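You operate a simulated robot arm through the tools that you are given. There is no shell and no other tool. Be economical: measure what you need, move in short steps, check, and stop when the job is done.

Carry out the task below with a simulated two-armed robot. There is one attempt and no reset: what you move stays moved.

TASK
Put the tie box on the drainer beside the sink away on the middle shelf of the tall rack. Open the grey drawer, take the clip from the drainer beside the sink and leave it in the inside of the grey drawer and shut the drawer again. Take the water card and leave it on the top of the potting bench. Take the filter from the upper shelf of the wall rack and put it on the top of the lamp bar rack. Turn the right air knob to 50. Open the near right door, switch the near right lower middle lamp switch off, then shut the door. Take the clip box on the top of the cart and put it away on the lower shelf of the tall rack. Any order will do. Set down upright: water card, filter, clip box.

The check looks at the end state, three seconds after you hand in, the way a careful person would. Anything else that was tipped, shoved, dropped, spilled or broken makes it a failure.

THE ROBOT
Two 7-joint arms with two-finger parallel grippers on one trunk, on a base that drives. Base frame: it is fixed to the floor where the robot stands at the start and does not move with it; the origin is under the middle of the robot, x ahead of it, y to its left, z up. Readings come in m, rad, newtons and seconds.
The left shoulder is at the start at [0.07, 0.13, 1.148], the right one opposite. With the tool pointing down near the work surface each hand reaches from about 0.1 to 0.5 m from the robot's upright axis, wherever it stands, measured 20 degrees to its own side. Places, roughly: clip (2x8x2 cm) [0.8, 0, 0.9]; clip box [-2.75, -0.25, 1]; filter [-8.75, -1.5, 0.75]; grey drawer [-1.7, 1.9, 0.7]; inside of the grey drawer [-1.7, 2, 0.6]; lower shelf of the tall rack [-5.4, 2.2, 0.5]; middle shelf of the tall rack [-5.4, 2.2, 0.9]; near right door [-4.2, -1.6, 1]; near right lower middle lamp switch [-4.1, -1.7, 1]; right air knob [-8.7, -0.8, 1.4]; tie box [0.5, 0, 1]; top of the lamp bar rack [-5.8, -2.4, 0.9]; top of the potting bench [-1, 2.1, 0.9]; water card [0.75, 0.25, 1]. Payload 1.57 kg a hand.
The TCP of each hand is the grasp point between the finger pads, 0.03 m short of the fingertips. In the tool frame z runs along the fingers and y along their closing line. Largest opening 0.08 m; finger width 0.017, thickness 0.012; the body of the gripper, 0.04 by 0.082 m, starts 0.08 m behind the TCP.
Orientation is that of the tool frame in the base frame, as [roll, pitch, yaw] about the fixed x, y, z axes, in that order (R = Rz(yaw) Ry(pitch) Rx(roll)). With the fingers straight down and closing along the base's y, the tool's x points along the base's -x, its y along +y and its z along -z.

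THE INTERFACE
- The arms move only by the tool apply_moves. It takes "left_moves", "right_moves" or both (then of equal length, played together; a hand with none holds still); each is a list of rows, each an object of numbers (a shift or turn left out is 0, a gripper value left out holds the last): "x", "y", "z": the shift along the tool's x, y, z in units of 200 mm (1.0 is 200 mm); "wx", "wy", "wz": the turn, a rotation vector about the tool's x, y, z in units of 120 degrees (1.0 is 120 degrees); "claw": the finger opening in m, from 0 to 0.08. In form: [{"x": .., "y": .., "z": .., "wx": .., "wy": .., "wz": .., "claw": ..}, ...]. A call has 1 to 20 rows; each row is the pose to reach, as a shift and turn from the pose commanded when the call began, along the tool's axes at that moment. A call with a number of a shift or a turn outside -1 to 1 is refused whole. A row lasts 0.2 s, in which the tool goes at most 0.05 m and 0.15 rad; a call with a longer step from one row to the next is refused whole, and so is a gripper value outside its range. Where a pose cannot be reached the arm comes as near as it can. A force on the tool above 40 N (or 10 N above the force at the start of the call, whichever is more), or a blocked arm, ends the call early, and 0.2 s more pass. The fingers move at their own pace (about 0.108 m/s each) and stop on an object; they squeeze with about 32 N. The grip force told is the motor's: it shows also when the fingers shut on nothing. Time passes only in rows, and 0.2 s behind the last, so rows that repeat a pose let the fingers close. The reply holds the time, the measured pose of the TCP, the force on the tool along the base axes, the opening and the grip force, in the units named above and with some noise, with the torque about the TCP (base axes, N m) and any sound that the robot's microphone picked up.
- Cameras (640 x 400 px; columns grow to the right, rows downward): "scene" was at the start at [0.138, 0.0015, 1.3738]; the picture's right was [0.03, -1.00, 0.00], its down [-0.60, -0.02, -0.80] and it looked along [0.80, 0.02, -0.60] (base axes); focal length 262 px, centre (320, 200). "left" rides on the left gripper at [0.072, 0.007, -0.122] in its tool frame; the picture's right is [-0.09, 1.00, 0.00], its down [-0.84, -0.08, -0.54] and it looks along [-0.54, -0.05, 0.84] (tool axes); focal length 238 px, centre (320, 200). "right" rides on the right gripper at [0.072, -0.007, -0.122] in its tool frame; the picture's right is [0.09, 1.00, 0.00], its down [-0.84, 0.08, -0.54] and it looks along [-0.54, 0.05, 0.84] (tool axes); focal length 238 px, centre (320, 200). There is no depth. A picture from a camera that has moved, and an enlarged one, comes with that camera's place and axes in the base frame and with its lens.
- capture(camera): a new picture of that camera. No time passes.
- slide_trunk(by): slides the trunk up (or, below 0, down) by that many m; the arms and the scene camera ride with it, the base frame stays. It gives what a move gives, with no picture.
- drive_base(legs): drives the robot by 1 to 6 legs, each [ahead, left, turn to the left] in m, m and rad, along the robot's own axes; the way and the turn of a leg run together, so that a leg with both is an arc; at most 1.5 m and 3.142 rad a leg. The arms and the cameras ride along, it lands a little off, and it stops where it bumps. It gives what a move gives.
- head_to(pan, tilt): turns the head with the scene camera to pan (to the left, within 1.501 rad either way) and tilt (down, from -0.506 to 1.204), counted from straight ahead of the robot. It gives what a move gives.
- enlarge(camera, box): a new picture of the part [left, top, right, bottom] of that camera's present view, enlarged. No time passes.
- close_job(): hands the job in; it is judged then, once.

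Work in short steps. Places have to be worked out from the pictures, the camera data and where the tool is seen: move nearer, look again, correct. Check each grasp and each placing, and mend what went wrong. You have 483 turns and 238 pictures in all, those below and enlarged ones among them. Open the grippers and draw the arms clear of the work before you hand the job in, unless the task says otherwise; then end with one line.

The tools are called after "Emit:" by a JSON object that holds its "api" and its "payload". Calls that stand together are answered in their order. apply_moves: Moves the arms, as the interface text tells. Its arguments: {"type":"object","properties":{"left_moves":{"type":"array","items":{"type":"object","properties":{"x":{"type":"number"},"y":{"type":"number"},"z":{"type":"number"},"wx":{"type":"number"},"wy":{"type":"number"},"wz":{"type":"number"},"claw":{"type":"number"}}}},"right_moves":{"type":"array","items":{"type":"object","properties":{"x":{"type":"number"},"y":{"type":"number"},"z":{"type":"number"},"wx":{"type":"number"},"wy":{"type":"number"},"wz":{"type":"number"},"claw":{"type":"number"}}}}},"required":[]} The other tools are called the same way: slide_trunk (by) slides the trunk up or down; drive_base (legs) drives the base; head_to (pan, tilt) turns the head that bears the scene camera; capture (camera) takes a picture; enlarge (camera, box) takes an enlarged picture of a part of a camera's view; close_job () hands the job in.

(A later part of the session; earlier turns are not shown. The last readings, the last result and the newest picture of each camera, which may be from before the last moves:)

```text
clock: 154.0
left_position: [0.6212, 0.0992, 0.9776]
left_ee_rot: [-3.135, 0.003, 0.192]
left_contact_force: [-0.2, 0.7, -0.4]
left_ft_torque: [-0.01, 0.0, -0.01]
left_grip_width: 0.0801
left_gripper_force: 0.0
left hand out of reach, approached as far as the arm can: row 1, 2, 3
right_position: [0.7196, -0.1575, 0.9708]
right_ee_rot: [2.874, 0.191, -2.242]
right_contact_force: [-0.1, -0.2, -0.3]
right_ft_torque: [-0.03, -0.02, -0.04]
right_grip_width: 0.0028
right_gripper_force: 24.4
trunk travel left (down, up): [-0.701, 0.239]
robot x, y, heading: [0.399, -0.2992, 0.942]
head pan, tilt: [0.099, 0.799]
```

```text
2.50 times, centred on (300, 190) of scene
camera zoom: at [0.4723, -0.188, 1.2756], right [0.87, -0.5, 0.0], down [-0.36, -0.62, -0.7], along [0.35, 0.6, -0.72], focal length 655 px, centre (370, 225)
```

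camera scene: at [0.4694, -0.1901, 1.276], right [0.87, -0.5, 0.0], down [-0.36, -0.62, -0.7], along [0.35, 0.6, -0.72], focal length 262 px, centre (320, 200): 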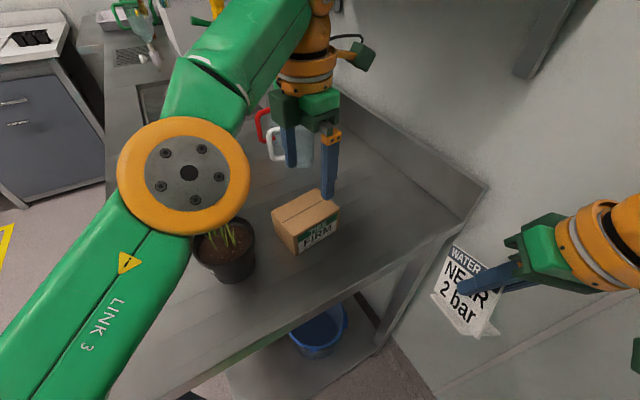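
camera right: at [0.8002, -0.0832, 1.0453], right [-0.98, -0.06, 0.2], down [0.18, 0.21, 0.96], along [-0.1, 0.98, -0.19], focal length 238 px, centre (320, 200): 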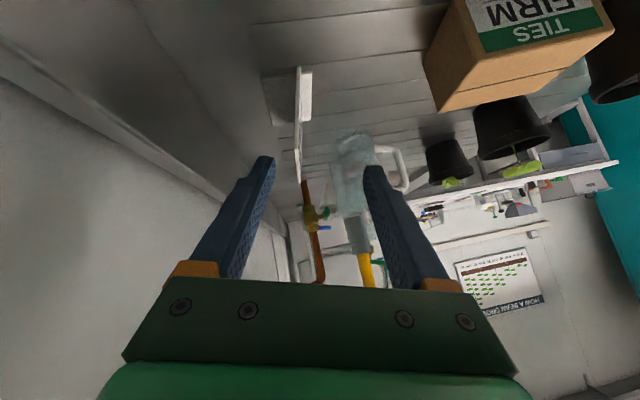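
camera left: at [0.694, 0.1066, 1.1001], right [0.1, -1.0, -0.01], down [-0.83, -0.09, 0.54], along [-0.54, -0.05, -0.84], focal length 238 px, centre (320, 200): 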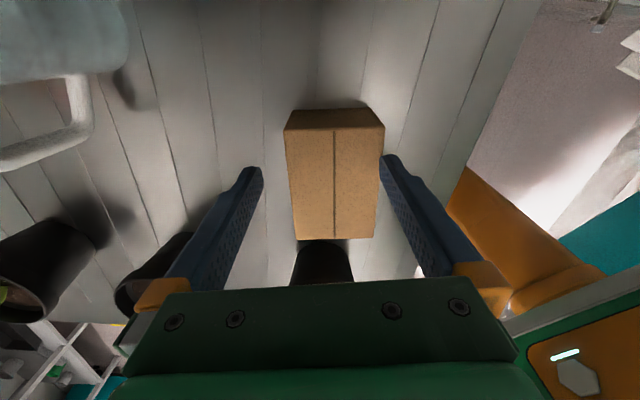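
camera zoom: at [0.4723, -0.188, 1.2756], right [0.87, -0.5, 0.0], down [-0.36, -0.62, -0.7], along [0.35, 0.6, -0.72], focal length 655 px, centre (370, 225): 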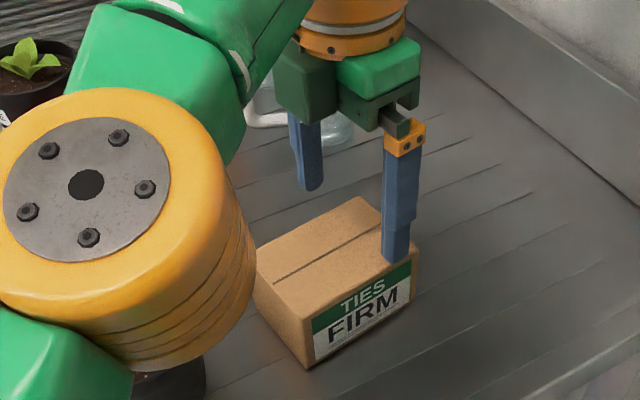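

The arm overshot by ~1.5 cm as it regained reach. Computed in the tool frame: shift −2 cm in x, +1 cm in y, alignment is fine.

Emit:
{"api": "apply_moves", "payload": {"left_moves": [{"x": -0.05, "y": 0.024}, {"x": -0.1, "y": 0.0475}, {"x": -0.1, "y": 0.0475}]}}

Emit:
{"api": "capture", "payload": {"camera": "left"}}

```text
clock: 154.8
left_position: [0.6207, 0.0978, 0.9815]
left_ee_rot: [-3.135, -0.002, 0.192]
left_contact_force: [-0.3, 0.4, 0.2]
left_ft_torque: [0.01, -0.02, 0.03]
left_grip_width: 0.08
left_gripper_force: 0.1
left hand out of reach, approached as far as the arm can: row 1, 2, 3
right_position: [0.7181, -0.1595, 0.9714]
right_ee_rot: [2.875, 0.192, -2.245]
right_contact_force: [-0.4, -1.0, -0.1]
right_ft_torque: [-0.01, -0.02, 0.01]
right_grip_width: 0.0029
right_gripper_force: 24.4
trunk travel left (down, up): [-0.701, 0.239]
robot x, y, heading: [0.3997, -0.2981, 0.949]
head pan, tilt: [0.099, 0.799]
```

```text
151 pictures are left
camera left: at [0.6923, 0.1053, 1.1041], right [0.1, -0.99, -0.01], down [-0.84, -0.09, 0.54], along [-0.54, -0.05, -0.84], focal length 238 px, centre (320, 200)
```

left: 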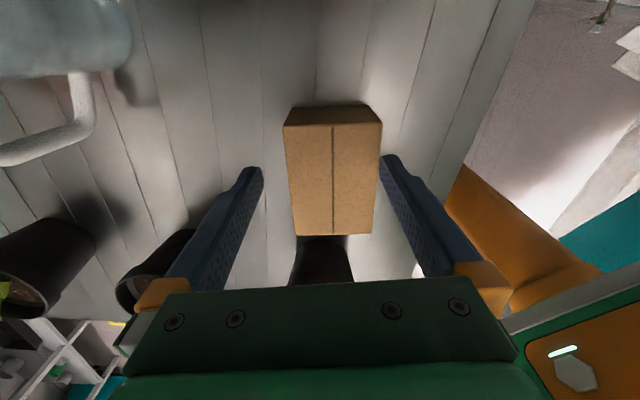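

The commanded pose still lay beyond reach (≈(0.652, 0.124, 0.952)). I'll shift the command to the true target (0.603, 0.090, 0.97).

Emit:
{"api": "apply_moves", "payload": {"left_moves": [{"x": -0.13, "y": 0.06, "z": -0.05}, {"x": -0.27, "y": 0.118, "z": -0.09}, {"x": -0.27, "y": 0.118, "z": -0.09}]}}

Emit:
{"api": "capture", "payload": {"camera": "left"}}

```text
clock: 155.6
left_position: [0.6129, 0.0905, 1.0096]
left_ee_rot: [-3.135, -0.002, 0.192]
left_contact_force: [-0.4, -0.1, 0.4]
left_ft_torque: [-0.03, -0.03, -0.01]
left_grip_width: 0.0799
left_gripper_force: 0.1
left hand out of reach, approached as far as the arm can: row 1, 2, 3
right_position: [0.7178, -0.1579, 0.9711]
right_ee_rot: [2.875, 0.192, -2.244]
right_contact_force: [-0.3, -0.6, 0.0]
right_ft_torque: [0.02, 0.01, 0.02]
right_grip_width: 0.0029
right_gripper_force: 24.3
trunk travel left (down, up): [-0.701, 0.239]
robot x, y, heading: [0.4001, -0.3002, 0.945]
head pan, tilt: [0.099, 0.799]
```

```text
150 pictures are left
camera left: at [0.685, 0.0984, 1.1324], right [0.1, -0.99, -0.01], down [-0.84, -0.09, 0.54], along [-0.54, -0.05, -0.84], focal length 238 px, centre (320, 200)
```

left: 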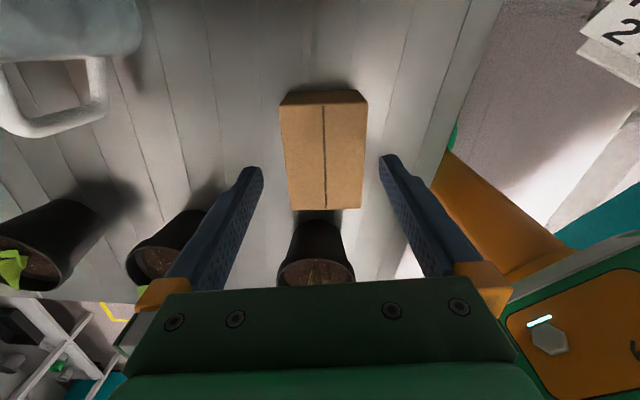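

The box is now centred within 3 mm. I'll draw the card hand 5 cm further back, then lower with the trunk 8.5 cm and grip.

Emit:
{"api": "apply_moves", "payload": {"right_moves": [{"x": 0.12}, {"x": 0.25, "z": -0.05}]}}

Emit:
{"api": "slide_trunk", "payload": {"by": -0.05}}

Emit:
{"api": "capture", "payload": {"camera": "left"}}

Emit:
{"api": "capture", "payload": {"camera": "scene"}}

```text
clock: 156.2
left_position: [0.6126, 0.0905, 1.0098]
left_ee_rot: [-3.133, -0.001, 0.191]
left_contact_force: [0.0, 0.1, 0.0]
left_ft_torque: [-0.01, 0.01, 0.02]
left_grip_width: 0.0799
left_gripper_force: 0.1
right_position: [0.6874, -0.2015, 0.9705]
right_ee_rot: [2.876, 0.191, -2.245]
right_contact_force: [0.4, -0.4, -0.3]
right_ft_torque: [0.01, 0.01, -0.02]
right_grip_width: 0.0033
right_gripper_force: 24.4
trunk travel left (down, up): [-0.701, 0.239]
robot x, y, heading: [0.4022, -0.2984, 0.948]
head pan, tilt: [0.099, 0.799]
```

```text
clock: 157.1
left_position: [0.6133, 0.0909, 0.9595]
left_ee_rot: [-3.135, -0.002, 0.191]
left_contact_force: [0.1, -0.8, 0.1]
left_ft_torque: [-0.01, 0.0, 0.0]
left_grip_width: 0.0801
left_gripper_force: 0.1
right_position: [0.688, -0.2, 0.9205]
right_ee_rot: [2.875, 0.194, -2.243]
right_contact_force: [0.4, 0.6, 0.7]
right_ft_torque: [0.02, -0.02, 0.02]
right_grip_width: 0.003
right_gripper_force: 24.5
trunk travel left (down, up): [-0.651, 0.289]
robot x, y, heading: [0.4001, -0.3009, 0.949]
head pan, tilt: [0.099, 0.799]
```

```text
149 pictures are left
camera left: at [0.6848, 0.098, 1.0824], right [0.1, -0.99, -0.01], down [-0.84, -0.09, 0.54], along [-0.54, -0.05, -0.84], focal length 238 px, centre (320, 200)
```

left: 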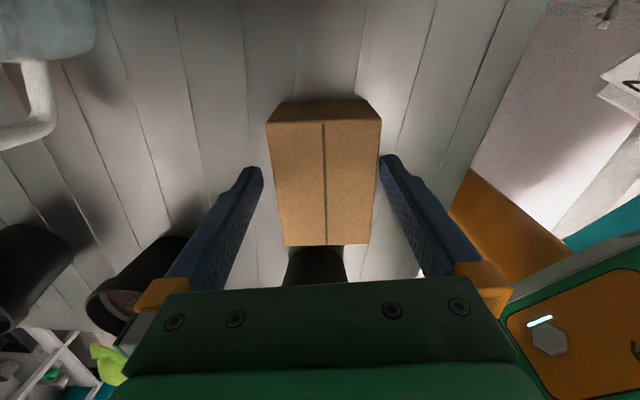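

```text
148 pictures are left
camera scene: at [0.4712, -0.189, 1.2257], right [0.87, -0.5, 0.0], down [-0.36, -0.62, -0.7], along [0.35, 0.6, -0.72], focal length 262 px, centre (320, 200)
```

scene: 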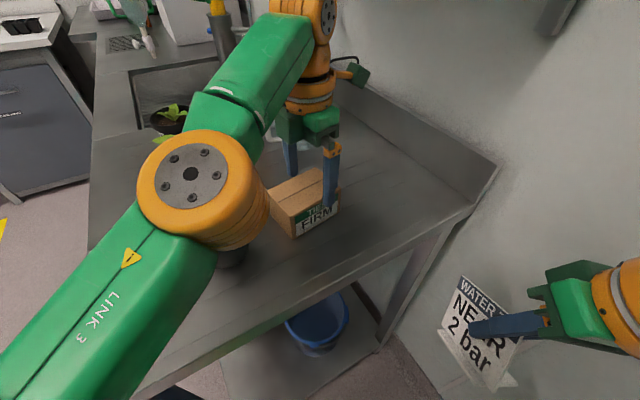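

The left elbow seems to be right above the wheat pot. I'll raise again and check the pot before going on.

Emit:
{"api": "slide_trunk", "payload": {"by": 0.1}}

Emit:
{"api": "head_to", "payload": {"pan": 0.3, "tilt": 0.9}}

Emit:
{"api": "capture", "payload": {"camera": "scene"}}

Emit:
{"api": "capture", "payload": {"camera": "left"}}

```text
clock: 158.5
left_position: [0.6147, 0.0911, 1.0603]
left_ee_rot: [-3.135, 0.002, 0.191]
left_contact_force: [-0.2, 0.2, 0.2]
left_ft_torque: [-0.05, 0.02, -0.02]
left_grip_width: 0.0799
left_gripper_force: 0.0
right_position: [0.6888, -0.2002, 1.0214]
right_ee_rot: [2.875, 0.194, -2.244]
right_contact_force: [-0.7, -0.1, -1.1]
right_ft_torque: [-0.01, 0.0, 0.0]
right_grip_width: 0.0031
right_gripper_force: 24.5
trunk travel left (down, up): [-0.751, 0.189]
robot x, y, heading: [0.4028, -0.2985, 0.95]
head pan, tilt: [0.099, 0.799]
```

```text
clock: 159.2
left_position: [0.6133, 0.0926, 1.0597]
left_ee_rot: [-3.134, 0.0, 0.192]
left_contact_force: [-1.1, 0.5, -0.6]
left_ft_torque: [-0.01, 0.03, -0.01]
left_grip_width: 0.0801
left_gripper_force: 0.1
right_position: [0.6886, -0.1998, 1.0206]
right_ee_rot: [2.875, 0.194, -2.244]
right_contact_force: [0.7, -0.6, 0.3]
right_ft_torque: [-0.01, -0.01, 0.0]
right_grip_width: 0.003
right_gripper_force: 24.5
trunk travel left (down, up): [-0.751, 0.189]
robot x, y, heading: [0.4055, -0.2984, 0.948]
head pan, tilt: [0.3, 0.901]
```

```text
147 pictures are left
camera scene: at [0.4551, -0.1871, 1.3178], right [0.95, -0.32, 0.0], down [-0.25, -0.74, -0.62], along [0.2, 0.59, -0.78], focal length 262 px, centre (320, 200)
```

scene: 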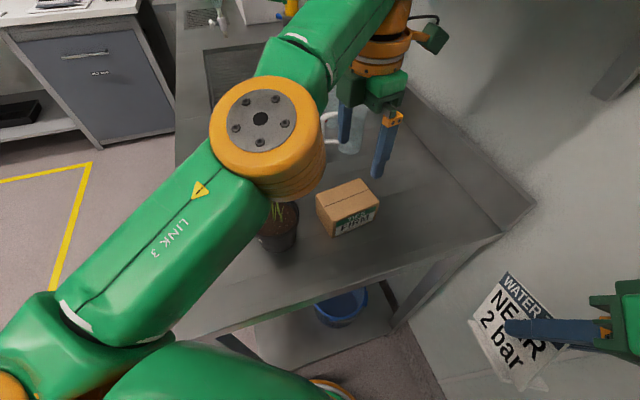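

```text
146 pictures are left
camera left: at [0.685, 0.0982, 1.1824], right [0.1, -0.99, -0.01], down [-0.84, -0.09, 0.54], along [-0.54, -0.05, -0.84], focal length 238 px, centre (320, 200)
```

left: 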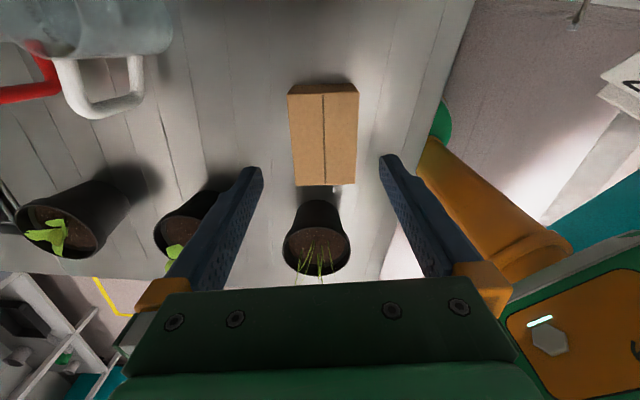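

The pot is untouched, but this stance puts the left elbow over it. Safer: deliver the card first, then return for the box with both arms free. Raise and back out.

Emit:
{"api": "slide_trunk", "payload": {"by": 0.12}}

Emit:
{"api": "drive_base", "payload": {"legs": [[-0.4, 0, 0], [0, 0, 0.62]]}}

Emit:
{"api": "head_to", "payload": {"pan": -0.2, "tilt": 0.6}}

Emit:
{"api": "capture", "payload": {"camera": "scene"}}

```text
clock: 160.2
left_position: [0.6107, 0.0903, 1.1313]
left_ee_rot: [-3.141, 0.022, 0.188]
left_contact_force: [-5.2, -2.1, -15.6]
left_ft_torque: [0.55, 0.47, -0.29]
left_grip_width: 0.08
left_gripper_force: 0.1
right_position: [0.6877, -0.2007, 1.0977]
right_ee_rot: [2.875, 0.194, -2.242]
right_contact_force: [-0.7, 0.0, -0.6]
right_ft_torque: [0.0, -0.02, 0.02]
right_grip_width: 0.0034
right_gripper_force: 24.3
trunk travel left (down, up): [-0.827, 0.113]
robot x, y, heading: [0.4021, -0.3001, 0.949]
head pan, tilt: [0.3, 0.901]
stopped: the force on the tool passed its limit at 102 N (the readings are from after the stop); the commanded pose is now the measured one
```

```text
clock: 164.4
left_position: [0.1117, -0.1811, 1.131]
left_ee_rot: [-3.139, 0.019, 0.812]
left_contact_force: [0.0, -0.1, -0.2]
left_ft_torque: [0.03, 0.02, -0.02]
left_grip_width: 0.0799
left_gripper_force: 0.0
right_position: [0.3439, -0.372, 1.0965]
right_ee_rot: [2.875, 0.192, -1.62]
right_contact_force: [0.3, -0.5, 0.0]
right_ft_torque: [-0.03, -0.02, -0.02]
right_grip_width: 0.0031
right_gripper_force: 24.1
trunk travel left (down, up): [-0.827, 0.113]
robot x, y, heading: [0.1648, -0.6197, 1.571]
head pan, tilt: [0.3, 0.901]
```

```text
clock: 165.3
left_position: [0.1098, -0.182, 1.1319]
left_ee_rot: [-3.14, 0.02, 0.812]
left_contact_force: [-0.3, 0.2, -0.8]
left_ft_torque: [0.0, 0.0, -0.01]
left_grip_width: 0.0802
left_gripper_force: 0.0
right_position: [0.3433, -0.3724, 1.0973]
right_ee_rot: [2.873, 0.194, -1.619]
right_contact_force: [-0.6, 0.3, 0.0]
right_ft_torque: [0.01, -0.01, 0.01]
right_grip_width: 0.003
right_gripper_force: 24.4
trunk travel left (down, up): [-0.827, 0.113]
robot x, y, heading: [0.1698, -0.6242, 1.567]
head pan, tilt: [-0.201, 0.6]
```

```text
145 pictures are left
camera scene: at [0.1858, -0.4842, 1.419], right [0.98, -0.2, 0.0], down [-0.11, -0.55, -0.82], along [0.16, 0.81, -0.57], focal length 262 px, centre (320, 200)
```

scene: 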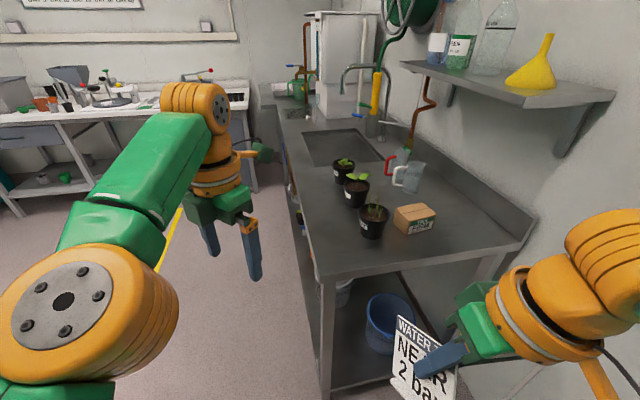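

Shelf items still stand. Now take the card to the potting bench.

Emit:
{"api": "drive_base", "payload": {"legs": [[0, 1.25, 0], [1.4, 0, 0], [0.2, 0, 0]]}}

Emit:
{"api": "head_to", "payload": {"pan": -0.1, "tilt": 0.5}}

Emit:
{"api": "capture", "payload": {"camera": "scene"}}

```text
clock: 179.4
left_position: [-1.1864, 1.3725, 1.1346]
left_ee_rot: [-3.137, 0.018, 0.819]
left_contact_force: [0.2, -0.3, 0.0]
left_ft_torque: [0.03, 0.01, -0.01]
left_grip_width: 0.0799
left_gripper_force: 0.0
right_position: [-0.9527, 1.1828, 1.0983]
right_ee_rot: [2.876, 0.197, -1.615]
right_contact_force: [0.3, -0.8, -0.6]
right_ft_torque: [0.03, 0.02, -0.01]
right_grip_width: 0.003
right_gripper_force: 24.6
trunk travel left (down, up): [-0.827, 0.113]
robot x, y, heading: [-1.1282, 0.9376, 1.575]
head pan, tilt: [-0.201, 0.6]
```

```text
clock: 180.0
left_position: [-1.1852, 1.374, 1.1316]
left_ee_rot: [-3.141, 0.019, 0.817]
left_contact_force: [-0.6, -0.9, -0.8]
left_ft_torque: [0.0, -0.01, -0.03]
left_grip_width: 0.0799
left_gripper_force: 0.1
right_position: [-0.9515, 1.1844, 1.0966]
right_ee_rot: [2.876, 0.193, -1.613]
right_contact_force: [-0.8, 0.3, -0.4]
right_ft_torque: [0.03, -0.01, 0.01]
right_grip_width: 0.003
right_gripper_force: 23.9
trunk travel left (down, up): [-0.827, 0.113]
robot x, y, heading: [-1.1268, 0.9343, 1.574]
head pan, tilt: [-0.099, 0.499]
```

```text
144 pictures are left
camera scene: at [-1.118, 1.076, 1.4282], right [1.0, -0.1, 0.0], down [-0.05, -0.48, -0.88], along [0.08, 0.87, -0.48], focal length 262 px, centre (320, 200)
```

scene: 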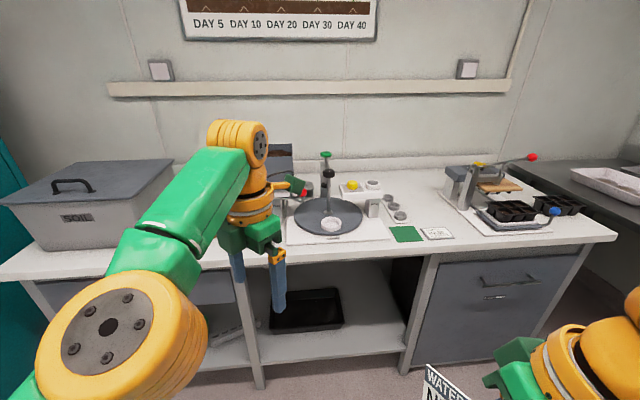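

There is a free area on the bench around x≈−0.55, y≈1.93 (between the rings and the seed-tray tool). First return the left arm to a tucked, default posture.

Emit:
{"api": "apply_moves", "payload": {"left_moves": [{"x": -0.07, "z": -0.01, "wz": 0.07}, {"x": -0.14, "z": -0.02, "wz": 0.14}, {"x": -0.21, "z": -0.03, "wz": 0.21}, {"x": -0.28, "y": -0.01, "z": -0.04, "wz": 0.28}, {"x": -0.35, "y": -0.01, "z": -0.05, "wz": 0.35}, {"x": -0.42, "y": -0.02, "z": -0.06, "wz": 0.42}, {"x": -0.5, "y": -0.02, "z": -0.07, "wz": 0.49}, {"x": -0.57, "y": -0.03, "z": -0.08, "wz": 0.56}, {"x": -0.64, "y": -0.03, "z": -0.09, "wz": 0.63}, {"x": -0.71, "y": -0.04, "z": -0.1, "wz": 0.7}, {"x": -0.78, "y": -0.04, "z": -0.1, "wz": 0.77}, {"x": -0.85, "y": -0.05, "z": -0.1, "wz": 0.84}, {"x": -0.92, "y": -0.05, "z": -0.1, "wz": 0.91}, {"x": -1.0, "y": -0.05, "z": -0.1, "wz": 0.98}]}}

Emit:
{"api": "apply_moves", "payload": {"left_moves": [{"wz": 0.07}, {"wz": 0.14}, {"wz": 0.16}]}}

Emit:
{"api": "drive_base", "payload": {"legs": [[0.35, -0.37, 0]]}}

Emit:
{"api": "head_to", "payload": {"pan": -0.3, "tilt": 0.7}}

Emit:
{"api": "capture", "payload": {"camera": "scene"}}

```text
clock: 183.0
left_position: [-1.3302, 1.2336, 1.1542]
left_ee_rot: [3.124, -0.005, -1.238]
left_contact_force: [-0.2, 0.2, 0.2]
left_ft_torque: [0.03, -0.01, -0.01]
left_grip_width: 0.0798
left_gripper_force: 0.0
left hand out of reach, approached as far as the arm can: row 1, 2, 3
right_position: [-0.9534, 1.1842, 1.0976]
right_ee_rot: [2.876, 0.194, -1.615]
right_contact_force: [-0.3, -0.1, 0.7]
right_ft_torque: [-0.01, 0.02, 0.0]
right_grip_width: 0.0029
right_gripper_force: 24.2
trunk travel left (down, up): [-0.827, 0.113]
robot x, y, heading: [-1.1307, 0.9383, 1.577]
head pan, tilt: [-0.099, 0.499]
```

```text
clock: 183.8
left_position: [-1.3287, 1.2347, 1.1556]
left_ee_rot: [3.127, -0.014, -1.573]
left_contact_force: [-0.6, -0.1, 0.2]
left_ft_torque: [-0.04, -0.04, 0.0]
left_grip_width: 0.0799
left_gripper_force: 0.1
right_position: [-0.9522, 1.1849, 1.0963]
right_ee_rot: [2.874, 0.195, -1.614]
right_contact_force: [0.8, 0.0, 0.4]
right_ft_torque: [0.0, -0.01, 0.02]
right_grip_width: 0.003
right_gripper_force: 24.5
trunk travel left (down, up): [-0.827, 0.113]
robot x, y, heading: [-1.128, 0.9351, 1.577]
head pan, tilt: [-0.099, 0.499]
```

```text
clock: 186.8
left_position: [-0.9746, 1.5815, 1.1563]
left_ee_rot: [3.128, -0.012, -1.562]
left_contact_force: [1.0, 0.1, 0.2]
left_ft_torque: [-0.03, -0.01, 0.0]
left_grip_width: 0.0801
left_gripper_force: 0.1
right_position: [-0.5979, 1.5358, 1.098]
right_ee_rot: [2.876, 0.193, -1.605]
right_contact_force: [-0.2, -0.7, 1.1]
right_ft_torque: [-0.03, 0.0, 0.01]
right_grip_width: 0.0029
right_gripper_force: 24.1
trunk travel left (down, up): [-0.827, 0.113]
robot x, y, heading: [-0.7704, 1.2882, 1.586]
head pan, tilt: [-0.099, 0.499]
```

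```text
clock: 187.5
left_position: [-0.9754, 1.5843, 1.1551]
left_ee_rot: [3.127, -0.014, -1.562]
left_contact_force: [-0.3, -0.3, 0.4]
left_ft_torque: [0.02, 0.04, -0.01]
left_grip_width: 0.0797
left_gripper_force: 0.1
right_position: [-0.5971, 1.5363, 1.0974]
right_ee_rot: [2.875, 0.194, -1.606]
right_contact_force: [0.0, -0.9, -0.3]
right_ft_torque: [0.02, -0.01, -0.02]
right_grip_width: 0.0028
right_gripper_force: 24.4
trunk travel left (down, up): [-0.827, 0.113]
robot x, y, heading: [-0.7704, 1.2894, 1.585]
head pan, tilt: [-0.3, 0.7]
```

```text
143 pictures are left
camera scene: at [-0.7445, 1.4174, 1.4105], right [0.96, -0.28, 0.0], down [-0.18, -0.62, -0.77], along [0.22, 0.73, -0.64], focal length 262 px, centre (320, 200)
```

scene: 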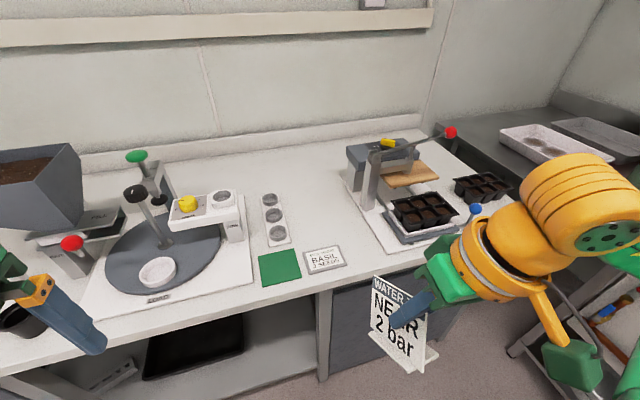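

The free patch is centred near x≈−0.555, y≥1.89. Tilt the card hand back to its pick orientation (foot level), moving a bit forward.

Emit:
{"api": "apply_moves", "payload": {"right_moves": [{"x": -0.1, "z": 0.02, "wy": -0.07}, {"x": -0.2, "z": 0.04, "wy": -0.14}, {"x": -0.3, "z": 0.06, "wy": -0.21}, {"x": -0.39, "z": 0.08, "wy": -0.28}]}}

Emit:
{"api": "drive_base", "payload": {"legs": [[0.16, 0, 0]]}}

Emit:
{"api": "capture", "payload": {"camera": "scene"}}

Emit:
{"api": "capture", "payload": {"camera": "right"}}

```text
clock: 188.5
left_position: [-0.9749, 1.5843, 1.1552]
left_ee_rot: [3.128, -0.014, -1.561]
left_contact_force: [0.7, -0.4, -0.3]
left_ft_torque: [0.05, 0.01, 0.04]
left_grip_width: 0.0799
left_gripper_force: 0.1
right_position: [-0.5857, 1.6597, 1.1187]
right_ee_rot: [2.778, 0.75, -1.806]
right_contact_force: [0.0, -0.4, -0.7]
right_ft_torque: [0.02, -0.01, 0.0]
right_grip_width: 0.0031
right_gripper_force: 24.2
right hand out of reach, approached as far as the arm can: row 1, 2, 3, 4
trunk travel left (down, up): [-0.827, 0.113]
robot x, y, heading: [-0.7656, 1.2863, 1.581]
head pan, tilt: [-0.3, 0.7]
```

```text
clock: 190.0
left_position: [-0.9777, 1.7437, 1.1565]
left_ee_rot: [3.129, -0.01, -1.56]
left_contact_force: [-0.2, 0.1, -0.8]
left_ft_torque: [0.02, 0.02, 0.0]
left_grip_width: 0.0799
left_gripper_force: 0.1
right_position: [-0.5868, 1.8201, 1.1195]
right_ee_rot: [2.779, 0.753, -1.807]
right_contact_force: [-0.4, -0.2, -0.6]
right_ft_torque: [-0.01, 0.01, -0.03]
right_grip_width: 0.0032
right_gripper_force: 24.4
trunk travel left (down, up): [-0.827, 0.113]
robot x, y, heading: [-0.7728, 1.4532, 1.588]
head pan, tilt: [-0.3, 0.7]
```

```text
142 pictures are left
camera scene: at [-0.7468, 1.5773, 1.4108], right [0.96, -0.28, 0.0], down [-0.18, -0.62, -0.77], along [0.22, 0.74, -0.64], focal length 262 px, centre (320, 200)
```

scene: 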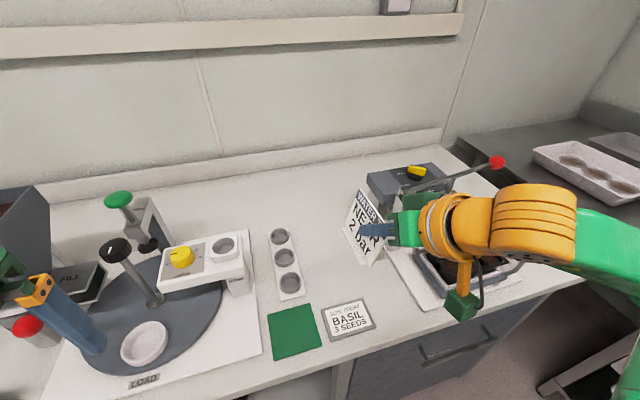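

```text
141 pictures are left
camera right: at [-0.5694, 1.682, 1.1517], right [-0.98, -0.08, 0.19], down [0.17, 0.21, 0.96], along [-0.12, 0.97, -0.19], focal length 238 px, centre (320, 200)
```

right: 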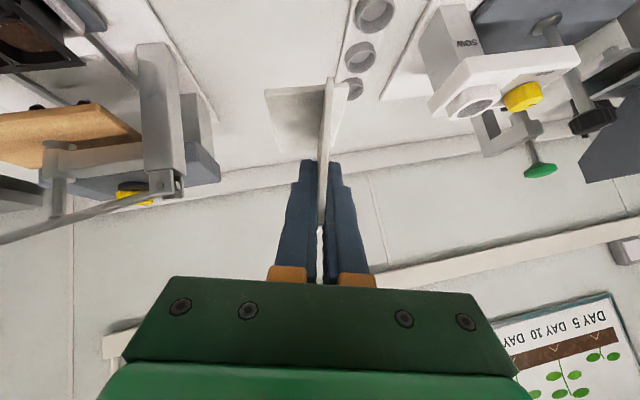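

Before lowering the trunk, lift the left hand clear of the bench items.

Emit:
{"api": "apply_moves", "payload": {"left_moves": [{"x": 0.1, "z": -0.2}, {"x": 0.2, "z": -0.4}, {"x": 0.3, "z": -0.6}, {"x": 0.4, "z": -0.75}]}}

Emit:
{"api": "drive_base", "payload": {"legs": [[0.03, -0.035, -0.01]]}}

Emit:
{"api": "slide_trunk", "payload": {"by": -0.13}}

Emit:
{"api": "capture", "payload": {"camera": "scene"}}

Emit:
{"api": "capture", "payload": {"camera": "right"}}

```text
clock: 191.0
left_position: [-0.9511, 1.6928, 1.2639]
left_ee_rot: [3.127, -0.015, -1.563]
left_contact_force: [-0.1, 0.1, -0.5]
left_ft_torque: [-0.01, 0.01, -0.01]
left_grip_width: 0.0802
left_gripper_force: 0.1
left hand out of reach, approached as far as the arm can: row 3, 4
right_position: [-0.5879, 1.8234, 1.117]
right_ee_rot: [2.778, 0.751, -1.806]
right_contact_force: [0.1, 0.3, -0.3]
right_ft_torque: [-0.01, 0.05, 0.03]
right_grip_width: 0.0033
right_gripper_force: 24.3
trunk travel left (down, up): [-0.827, 0.113]
robot x, y, heading: [-0.7727, 1.4486, 1.589]
head pan, tilt: [-0.3, 0.7]
```

```text
clock: 191.9
left_position: [-0.9195, 1.7192, 1.2635]
left_ee_rot: [3.132, -0.009, -1.57]
left_contact_force: [0.0, 0.0, -0.2]
left_ft_torque: [0.08, -0.06, -0.02]
left_grip_width: 0.0799
left_gripper_force: 0.2
right_position: [-0.5553, 1.8474, 1.1214]
right_ee_rot: [2.786, 0.756, -1.81]
right_contact_force: [-1.1, -0.8, 0.0]
right_ft_torque: [0.0, -0.02, -0.03]
right_grip_width: 0.0033
right_gripper_force: 24.3
trunk travel left (down, up): [-0.827, 0.113]
robot x, y, heading: [-0.7351, 1.4839, 1.575]
head pan, tilt: [-0.3, 0.7]
```

```text
clock: 193.4
left_position: [-0.9142, 1.7235, 1.1338]
left_ee_rot: [3.128, -0.011, -1.571]
left_contact_force: [0.1, 0.5, -0.1]
left_ft_torque: [-0.03, 0.01, -0.03]
left_grip_width: 0.08
left_gripper_force: 0.1
right_position: [-0.5494, 1.8505, 0.9885]
right_ee_rot: [2.778, 0.751, -1.816]
right_contact_force: [-0.5, -0.2, -1.1]
right_ft_torque: [0.0, -0.02, -0.01]
right_grip_width: 0.0032
right_gripper_force: 24.4
trunk travel left (down, up): [-0.697, 0.243]
robot x, y, heading: [-0.7413, 1.4812, 1.58]
head pan, tilt: [-0.3, 0.7]
```

```text
140 pictures are left
camera scene: at [-0.711, 1.611, 1.2804], right [0.96, -0.29, 0.0], down [-0.19, -0.62, -0.76], along [0.22, 0.73, -0.64], focal length 262 px, centre (320, 200)
```

scene: 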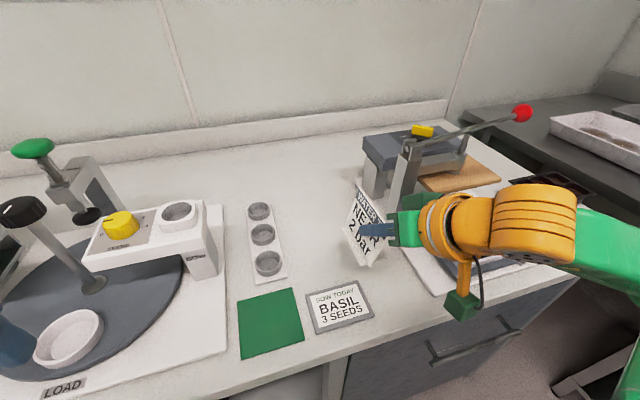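

```text
139 pictures are left
camera right: at [-0.5328, 1.7134, 1.021], right [-0.98, -0.07, 0.2], down [0.18, 0.21, 0.96], along [-0.11, 0.97, -0.19], focal length 238 px, centre (320, 200)
```

right: 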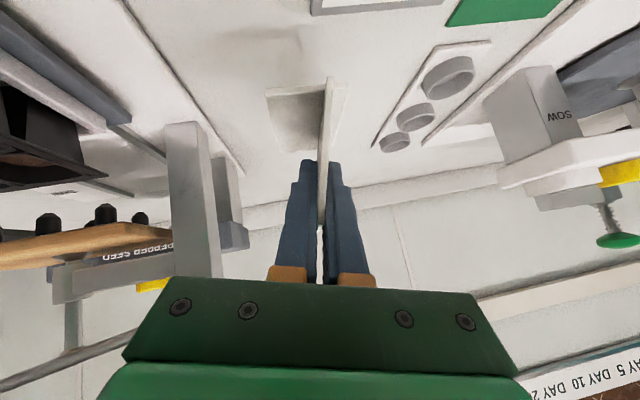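

The card is above the free patch; move it 6.5 cm further forward and slightly down with the arm.

Emit:
{"api": "apply_moves", "payload": {"right_moves": [{"x": -0.08, "y": -0.018, "z": 0.15}, {"x": -0.16, "y": -0.035, "z": 0.297}, {"x": -0.16, "y": -0.035, "z": 0.297}]}}

Emit:
{"api": "enlarge", "payload": {"camera": "scene", "box": [240, 140, 480, 300]}}

```text
clock: 194.2
left_position: [-0.9137, 1.7225, 1.1335]
left_ee_rot: [3.127, -0.014, -1.571]
left_contact_force: [-1.0, -0.2, 0.4]
left_ft_torque: [0.02, 0.03, 0.0]
left_grip_width: 0.08
left_gripper_force: 0.1
right_position: [-0.5462, 1.9149, 0.9695]
right_ee_rot: [2.778, 0.751, -1.813]
right_contact_force: [0.0, -0.4, -0.1]
right_ft_torque: [0.0, -0.01, -0.02]
right_grip_width: 0.0032
right_gripper_force: 23.8
trunk travel left (down, up): [-0.697, 0.243]
robot x, y, heading: [-0.7367, 1.4825, 1.575]
head pan, tilt: [-0.3, 0.7]
```

```text
2.50 times, centred on (360, 220) of scene
camera zoom: at [-0.7112, 1.6102, 1.2805], right [0.96, -0.29, 0.0], down [-0.19, -0.62, -0.77], along [0.22, 0.73, -0.64], focal length 655 px, centre (220, 150)
```

zoom: 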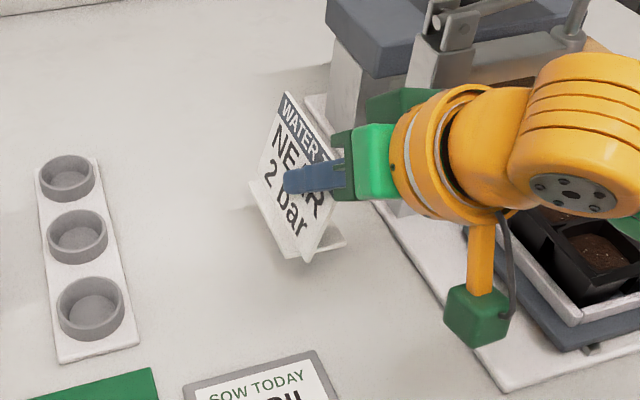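

Clear on all sides. Lower with the trunk toward contact.

Emit:
{"api": "slide_trunk", "payload": {"by": -0.045}}

Emit:
{"api": "enlarge", "payload": {"camera": "scene", "box": [240, 100, 480, 260]}}

```text
clock: 195.1
left_position: [-0.9146, 1.7242, 1.0888]
left_ee_rot: [3.127, -0.011, -1.571]
left_contact_force: [0.7, -0.2, -0.3]
left_ft_torque: [0.02, -0.03, 0.0]
left_grip_width: 0.0799
left_gripper_force: 0.1
right_position: [-0.5469, 1.9149, 0.9238]
right_ee_rot: [2.778, 0.751, -1.814]
right_contact_force: [0.1, -0.1, 0.7]
right_ft_torque: [0.01, -0.02, 0.0]
right_grip_width: 0.0032
right_gripper_force: 24.6
trunk travel left (down, up): [-0.652, 0.288]
robot x, y, heading: [-0.7397, 1.4786, 1.576]
head pan, tilt: [-0.3, 0.7]
```

```text
2.50 times, centred on (360, 180) of scene
camera zoom: at [-0.7111, 1.6109, 1.2354], right [0.96, -0.29, 0.0], down [-0.19, -0.62, -0.76], along [0.22, 0.73, -0.64], focal length 655 px, centre (220, 250)
```

zoom: 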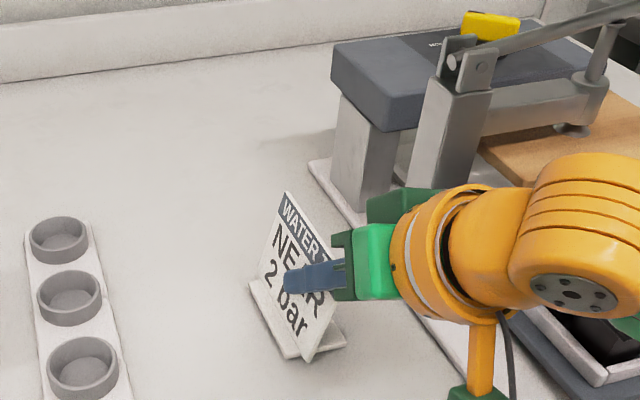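

No contact yet. Lower in small arm steps until it touches.

Emit:
{"api": "apply_moves", "payload": {"right_moves": [{"x": 0.017, "y": -0.006, "z": 0.017}, {"x": 0.034, "y": -0.012, "z": 0.034}, {"x": 0.034, "y": -0.012, "z": 0.034}]}}

```text
clock: 195.9
left_position: [-0.9163, 1.7209, 1.0908]
left_ee_rot: [3.129, -0.009, -1.57]
left_contact_force: [-0.4, -0.6, 0.2]
left_ft_torque: [-0.04, -0.01, 0.01]
left_grip_width: 0.0801
left_gripper_force: 0.1
right_position: [-0.5502, 1.914, 0.9168]
right_ee_rot: [2.78, 0.757, -1.815]
right_contact_force: [-1.0, 3.1, 20.6]
right_ft_torque: [0.02, -0.43, 0.05]
right_grip_width: 0.0039
right_gripper_force: 24.4
trunk travel left (down, up): [-0.652, 0.288]
robot x, y, heading: [-0.7386, 1.4764, 1.576]
head pan, tilt: [-0.3, 0.7]
```

Contact (21 N). Ease off, open and retract along the fingers.

Emit:
{"api": "apply_moves", "payload": {"right_moves": [{"x": -0.01, "z": -0.01}, {"x": -0.01, "z": -0.01, "claw": 0.03}, {"x": -0.01, "z": -0.01, "claw": 0.04}, {"x": -0.01, "z": -0.15}, {"x": -0.01, "z": -0.35}, {"x": -0.01, "z": -0.55}]}}

Emit:
{"api": "enlarge", "payload": {"camera": "scene", "box": [240, 100, 480, 260]}}

```text
clock: 197.3
left_position: [-0.9145, 1.723, 1.0898]
left_ee_rot: [3.127, -0.013, -1.57]
left_contact_force: [-0.5, 0.6, -0.4]
left_ft_torque: [0.0, 0.0, 0.01]
left_grip_width: 0.0802
left_gripper_force: 0.0
right_position: [-0.5277, 1.8375, 0.9898]
right_ee_rot: [2.779, 0.753, -1.814]
right_contact_force: [0.2, 0.4, -0.3]
right_ft_torque: [0.03, 0.01, 0.0]
right_grip_width: 0.04
right_gripper_force: 0.0
trunk travel left (down, up): [-0.652, 0.288]
robot x, y, heading: [-0.7321, 1.4764, 1.578]
head pan, tilt: [-0.3, 0.7]
```

```text
2.50 times, centred on (360, 180) of scene
camera zoom: at [-0.7112, 1.6098, 1.2355], right [0.96, -0.29, 0.0], down [-0.19, -0.62, -0.77], along [0.22, 0.73, -0.64], focal length 655 px, centre (220, 250)
```

zoom: 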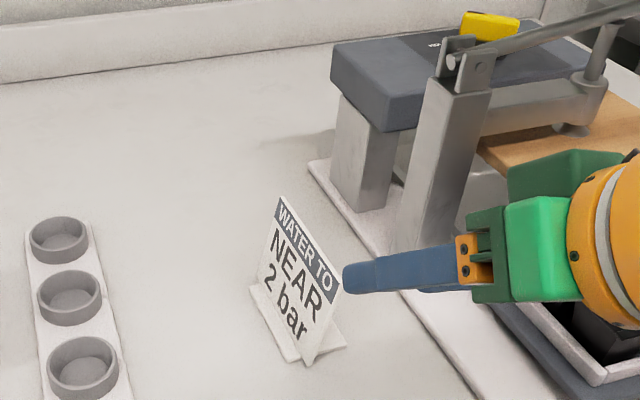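

The card stands upright on its own. Raise, back away and straighten the right hand.

Emit:
{"api": "slide_trunk", "payload": {"by": 0.13}}

Emit:
{"api": "drive_base", "payload": {"legs": [[-0.5, 0, 0]]}}

Emit:
{"api": "apply_moves", "payload": {"right_moves": [{"wy": 0.07}, {"wy": 0.14}, {"wy": 0.21}, {"wy": 0.28, "claw": 0.08}, {"wy": 0.35}]}}

Emit:
{"api": "drive_base", "payload": {"legs": [[-1.5, 0, 0], [-0.22, -0.6, 0], [0, -0.6, 0]]}}

```text
clock: 198.9
left_position: [-0.9144, 1.7239, 1.219]
left_ee_rot: [3.127, -0.014, -1.572]
left_contact_force: [0.5, 0.2, 0.9]
left_ft_torque: [-0.01, -0.03, 0.01]
left_grip_width: 0.0801
left_gripper_force: 0.1
right_position: [-0.527, 1.8379, 1.1197]
right_ee_rot: [2.779, 0.75, -1.814]
right_contact_force: [-0.4, -0.1, 0.7]
right_ft_torque: [-0.02, 0.01, -0.02]
right_grip_width: 0.0399
right_gripper_force: 0.2
trunk travel left (down, up): [-0.782, 0.158]
robot x, y, heading: [-0.7341, 1.4802, 1.578]
head pan, tilt: [-0.3, 0.7]
```

```text
clock: 201.9
left_position: [-0.9108, 1.2214, 1.2194]
left_ee_rot: [3.128, -0.014, -1.566]
left_contact_force: [-0.8, 0.4, 0.7]
left_ft_torque: [-0.04, 0.01, 0.0]
left_grip_width: 0.08
left_gripper_force: 0.0
right_position: [-0.525, 1.3376, 1.1192]
right_ee_rot: [2.782, 0.751, -1.809]
right_contact_force: [0.4, 0.0, -0.8]
right_ft_torque: [0.01, -0.02, 0.03]
right_grip_width: 0.0403
right_gripper_force: 0.0
trunk travel left (down, up): [-0.782, 0.158]
robot x, y, heading: [-0.7354, 0.9789, 1.578]
head pan, tilt: [-0.3, 0.7]
```

```text
clock: 203.1
left_position: [-0.9104, 1.2204, 1.2192]
left_ee_rot: [3.128, -0.013, -1.565]
left_contact_force: [0.1, -0.2, -0.1]
left_ft_torque: [-0.02, 0.01, 0.01]
left_grip_width: 0.08
left_gripper_force: 0.0
right_position: [-0.5258, 1.3373, 1.1182]
right_ee_rot: [2.879, 0.046, -1.568]
right_contact_force: [-0.3, -0.7, 0.2]
right_ft_torque: [-0.02, 0.0, 0.0]
right_grip_width: 0.0799
right_gripper_force: 0.0
trunk travel left (down, up): [-0.782, 0.158]
robot x, y, heading: [-0.7301, 0.9781, 1.577]
head pan, tilt: [-0.3, 0.7]
```

```text
clock: 216.6
left_position: [0.3055, -0.4683, 1.2185]
left_ee_rot: [3.129, -0.014, -1.549]
left_contact_force: [-0.2, 0.2, -0.1]
left_ft_torque: [0.02, -0.03, -0.02]
left_grip_width: 0.08
left_gripper_force: 0.0
right_position: [0.6899, -0.3447, 1.1188]
right_ee_rot: [2.879, 0.048, -1.552]
right_contact_force: [-0.8, -0.3, 0.2]
right_ft_torque: [-0.03, 0.0, -0.02]
right_grip_width: 0.0799
right_gripper_force: 0.0
trunk travel left (down, up): [-0.782, 0.158]
robot x, y, heading: [0.4914, -0.7096, 1.599]
head pan, tilt: [-0.3, 0.7]
```

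Lower the trunk so the wrist stays under the shelf, and turn the right hand ~100° for the box's short side while still outside.

Emit:
{"api": "slide_trunk", "payload": {"by": -0.11}}

Emit:
{"api": "apply_moves", "payload": {"right_moves": [{"wz": -0.07}, {"wz": -0.14}, {"wz": -0.21}, {"wz": -0.28}, {"wz": -0.35}, {"wz": -0.42}, {"wz": -0.49}, {"wz": -0.56}, {"wz": -0.63}, {"wz": -0.7}, {"wz": -0.77}, {"wz": -0.83}]}}

Emit:
{"api": "head_to", "payload": {"pan": -0.3, "tilt": 0.8}}

Emit:
{"api": "capture", "payload": {"camera": "scene"}}

```text
clock: 218.0
left_position: [0.3061, -0.4678, 1.1089]
left_ee_rot: [3.127, -0.012, -1.548]
left_contact_force: [0.1, 0.3, -0.5]
left_ft_torque: [0.04, 0.01, -0.01]
left_grip_width: 0.08
left_gripper_force: 0.1
right_position: [0.6923, -0.3449, 1.0092]
right_ee_rot: [2.878, 0.049, -1.55]
right_contact_force: [-1.0, 0.0, 0.1]
right_ft_torque: [-0.02, -0.01, -0.01]
right_grip_width: 0.0799
right_gripper_force: 0.0
trunk travel left (down, up): [-0.672, 0.268]
robot x, y, heading: [0.4917, -0.7108, 1.597]
head pan, tilt: [-0.3, 0.7]
```

```text
clock: 220.6
left_position: [0.3062, -0.4691, 1.1099]
left_ee_rot: [3.128, -0.011, -1.547]
left_contact_force: [-0.6, 0.5, -0.3]
left_ft_torque: [-0.01, 0.01, -0.01]
left_grip_width: 0.08
left_gripper_force: 0.1
right_position: [0.5838, -0.481, 0.9864]
right_ee_rot: [-3.047, 0.249, 0.207]
right_contact_force: [-0.4, 0.6, -0.2]
right_ft_torque: [-0.02, -0.02, -0.01]
right_grip_width: 0.08
right_gripper_force: 0.0
right hand out of reach, approached as far as the arm can: row 5, 6, 7, 8, 9, 10, 11, 12
trunk travel left (down, up): [-0.672, 0.268]
robot x, y, heading: [0.49, -0.7091, 1.596]
head pan, tilt: [-0.3, 0.7]
```

```text
clock: 221.3
left_position: [0.3068, -0.4686, 1.1075]
left_ee_rot: [3.127, -0.012, -1.547]
left_contact_force: [0.8, 0.3, -0.5]
left_ft_torque: [0.03, 0.02, -0.02]
left_grip_width: 0.08
left_gripper_force: 0.0
right_position: [0.585, -0.4797, 0.9859]
right_ee_rot: [-3.047, 0.249, 0.204]
right_contact_force: [-1.3, -0.5, 0.2]
right_ft_torque: [0.02, 0.0, 0.03]
right_grip_width: 0.0801
right_gripper_force: 0.1
trunk travel left (down, up): [-0.672, 0.268]
robot x, y, heading: [0.4913, -0.7079, 1.599]
head pan, tilt: [-0.3, 0.799]
```

```text
135 pictures are left
camera scene: at [0.5109, -0.5811, 1.2472], right [0.96, -0.27, 0.0], down [-0.19, -0.69, -0.7], along [0.19, 0.67, -0.72], focal length 262 px, centre (320, 200)
```

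scene: 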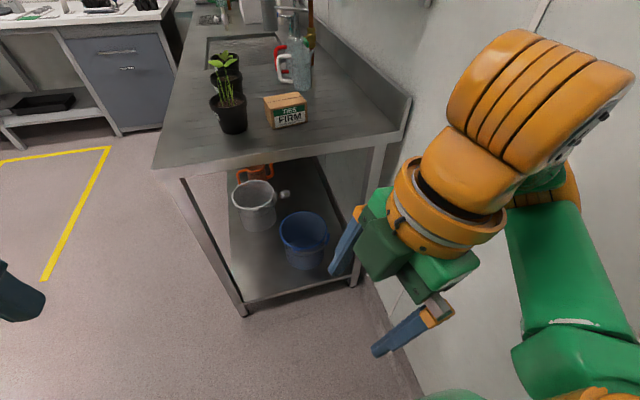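

The right arm cannot hold that turn; it prefers the other direction. Turn it back and on to the opposite side (camera toward −x); I'll lean the hand to keep the camera away from the wheat.

Emit:
{"api": "apply_moves", "payload": {"right_moves": [{"wz": 0.07}, {"wz": 0.14}, {"wz": 0.21}, {"wz": 0.28}, {"wz": 0.35}, {"wz": 0.42}, {"wz": 0.49}, {"wz": 0.56}, {"wz": 0.63}, {"wz": 0.7}, {"wz": 0.77}, {"wz": 0.83}, {"wz": 0.9}, {"wz": 0.97}]}}

Emit:
{"api": "apply_moves", "payload": {"right_moves": [{"wz": 0.07}, {"wz": 0.14}, {"wz": 0.21}, {"wz": 0.28}, {"wz": 0.35}, {"wz": 0.42}, {"wz": 0.49}, {"wz": 0.53}]}}

Emit:
{"api": "capture", "payload": {"camera": "scene"}}

```text
clock: 224.3
left_position: [0.3072, -0.4675, 1.109]
left_ee_rot: [3.128, -0.012, -1.548]
left_contact_force: [-0.7, 0.2, 0.5]
left_ft_torque: [0.02, -0.02, -0.02]
left_grip_width: 0.0801
left_gripper_force: 0.1
right_position: [0.5869, -0.4819, 0.9883]
right_ee_rot: [2.877, -0.029, -1.837]
right_contact_force: [-0.5, -0.2, -0.7]
right_ft_torque: [0.03, 0.02, -0.01]
right_grip_width: 0.0796
right_gripper_force: 0.0
trunk travel left (down, up): [-0.672, 0.268]
robot x, y, heading: [0.4878, -0.7068, 1.595]
head pan, tilt: [-0.3, 0.799]
```

```text
clock: 226.1
left_position: [0.3065, -0.4687, 1.1087]
left_ee_rot: [3.128, -0.013, -1.549]
left_contact_force: [-0.5, 0.6, 0.2]
left_ft_torque: [0.0, -0.01, 0.0]
left_grip_width: 0.0801
left_gripper_force: 0.1
right_position: [0.5858, -0.4817, 0.9889]
right_ee_rot: [3.047, -0.249, -2.939]
right_contact_force: [-0.1, -0.3, 0.3]
right_ft_torque: [-0.02, -0.03, -0.03]
right_grip_width: 0.08
right_gripper_force: 0.1
trunk travel left (down, up): [-0.672, 0.268]
robot x, y, heading: [0.4851, -0.706, 1.595]
head pan, tilt: [-0.3, 0.799]
```

```text
134 pictures are left
camera scene: at [0.5109, -0.5811, 1.2472], right [0.96, -0.27, 0.0], down [-0.19, -0.69, -0.7], along [0.19, 0.67, -0.72], focal length 262 px, centre (320, 200)
```

scene: 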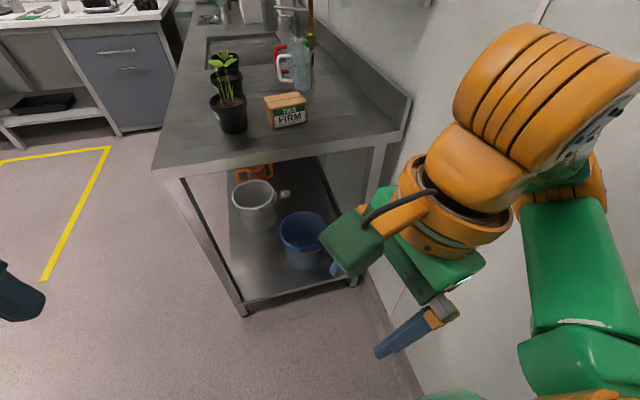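

The hand now leans as wanted. Extend it forward 20 cm beside the counter, level the closing line, then look.

Emit:
{"api": "apply_moves", "payload": {"right_moves": [{"x": -0.077, "y": 0.19, "wx": 0.009}, {"x": -0.154, "y": 0.38, "wx": 0.018}, {"x": -0.231, "y": 0.57, "wx": 0.027}, {"x": -0.308, "y": 0.76, "wx": 0.036}, {"x": -0.385, "y": 0.945, "wx": 0.045}]}}

Emit:
{"api": "capture", "payload": {"camera": "scene"}}

```text
clock: 227.3
left_position: [0.306, -0.4672, 1.1082]
left_ee_rot: [3.127, -0.014, -1.549]
left_contact_force: [-0.2, -0.9, 0.4]
left_ft_torque: [-0.01, 0.01, -0.01]
left_grip_width: 0.0801
left_gripper_force: 0.0
right_position: [0.6245, -0.2811, 0.9826]
right_ee_rot: [3.14, -0.247, -2.936]
right_contact_force: [0.4, 0.1, -0.7]
right_ft_torque: [-0.04, -0.01, -0.01]
right_grip_width: 0.0802
right_gripper_force: 0.1
trunk travel left (down, up): [-0.672, 0.268]
robot x, y, heading: [0.4861, -0.7102, 1.598]
head pan, tilt: [-0.3, 0.799]
```

```text
133 pictures are left
camera scene: at [0.5102, -0.58, 1.247], right [0.96, -0.27, 0.0], down [-0.19, -0.69, -0.7], along [0.19, 0.67, -0.72], focal length 262 px, centre (320, 200)
```

scene: 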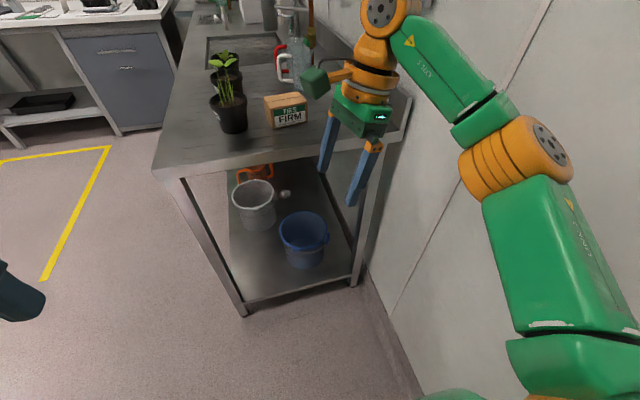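

Good posture. Raise 2 cm and drive in so the hand comes over the box.

Emit:
{"api": "slide_trunk", "payload": {"by": 0.02}}

Emit:
{"api": "drive_base", "payload": {"legs": [[0.35, 0.01, 0]]}}

Emit:
{"api": "capture", "payload": {"camera": "scene"}}

Emit:
{"api": "capture", "payload": {"camera": "right"}}

```text
clock: 227.9
left_position: [0.3068, -0.4687, 1.1302]
left_ee_rot: [3.127, -0.012, -1.549]
left_contact_force: [0.1, 0.0, 1.2]
left_ft_torque: [0.01, -0.01, 0.02]
left_grip_width: 0.08
left_gripper_force: 0.0
right_position: [0.6247, -0.2817, 1.0039]
right_ee_rot: [3.14, -0.249, -2.936]
right_contact_force: [-0.1, 0.0, -0.5]
right_ft_torque: [-0.02, -0.01, -0.02]
right_grip_width: 0.0802
right_gripper_force: 0.0
trunk travel left (down, up): [-0.692, 0.248]
robot x, y, heading: [0.4903, -0.7066, 1.604]
head pan, tilt: [-0.3, 0.799]
```

```text
clock: 230.2
left_position: [0.2849, -0.1225, 1.1294]
left_ee_rot: [3.127, -0.013, -1.545]
left_contact_force: [-0.1, 0.1, -0.7]
left_ft_torque: [-0.01, -0.01, -0.01]
left_grip_width: 0.0801
left_gripper_force: 0.0
right_position: [0.6031, 0.0644, 1.0039]
right_ee_rot: [3.141, -0.252, -2.934]
right_contact_force: [0.5, 0.3, 0.5]
right_ft_torque: [-0.03, 0.01, 0.0]
right_grip_width: 0.0799
right_gripper_force: 0.1
trunk travel left (down, up): [-0.692, 0.248]
robot x, y, heading: [0.473, -0.3571, 1.597]
head pan, tilt: [-0.3, 0.799]
```

```text
132 pictures are left
camera scene: at [0.4901, -0.2339, 1.2673], right [0.96, -0.27, 0.0], down [-0.19, -0.69, -0.7], along [0.19, 0.67, -0.72], focal length 262 px, centre (320, 200)
```

scene: 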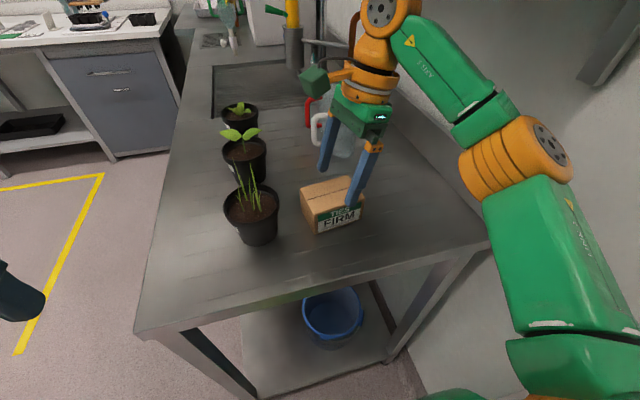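

```text
131 pictures are left
camera right: at [0.5658, 0.0496, 1.1403], right [-0.29, 0.96, 0.02], down [0.91, 0.27, 0.32], along [0.3, 0.12, -0.95], focal length 238 px, centre (320, 200)
```

right: 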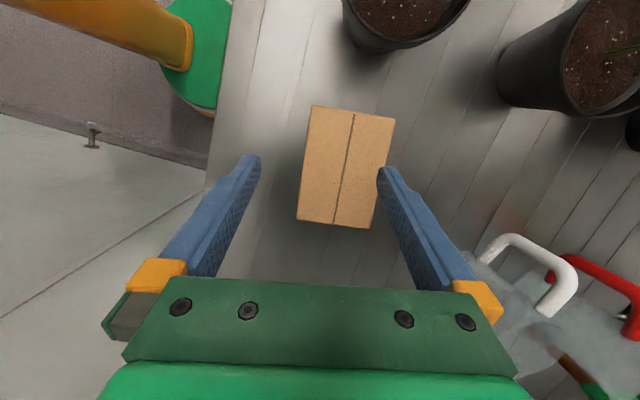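

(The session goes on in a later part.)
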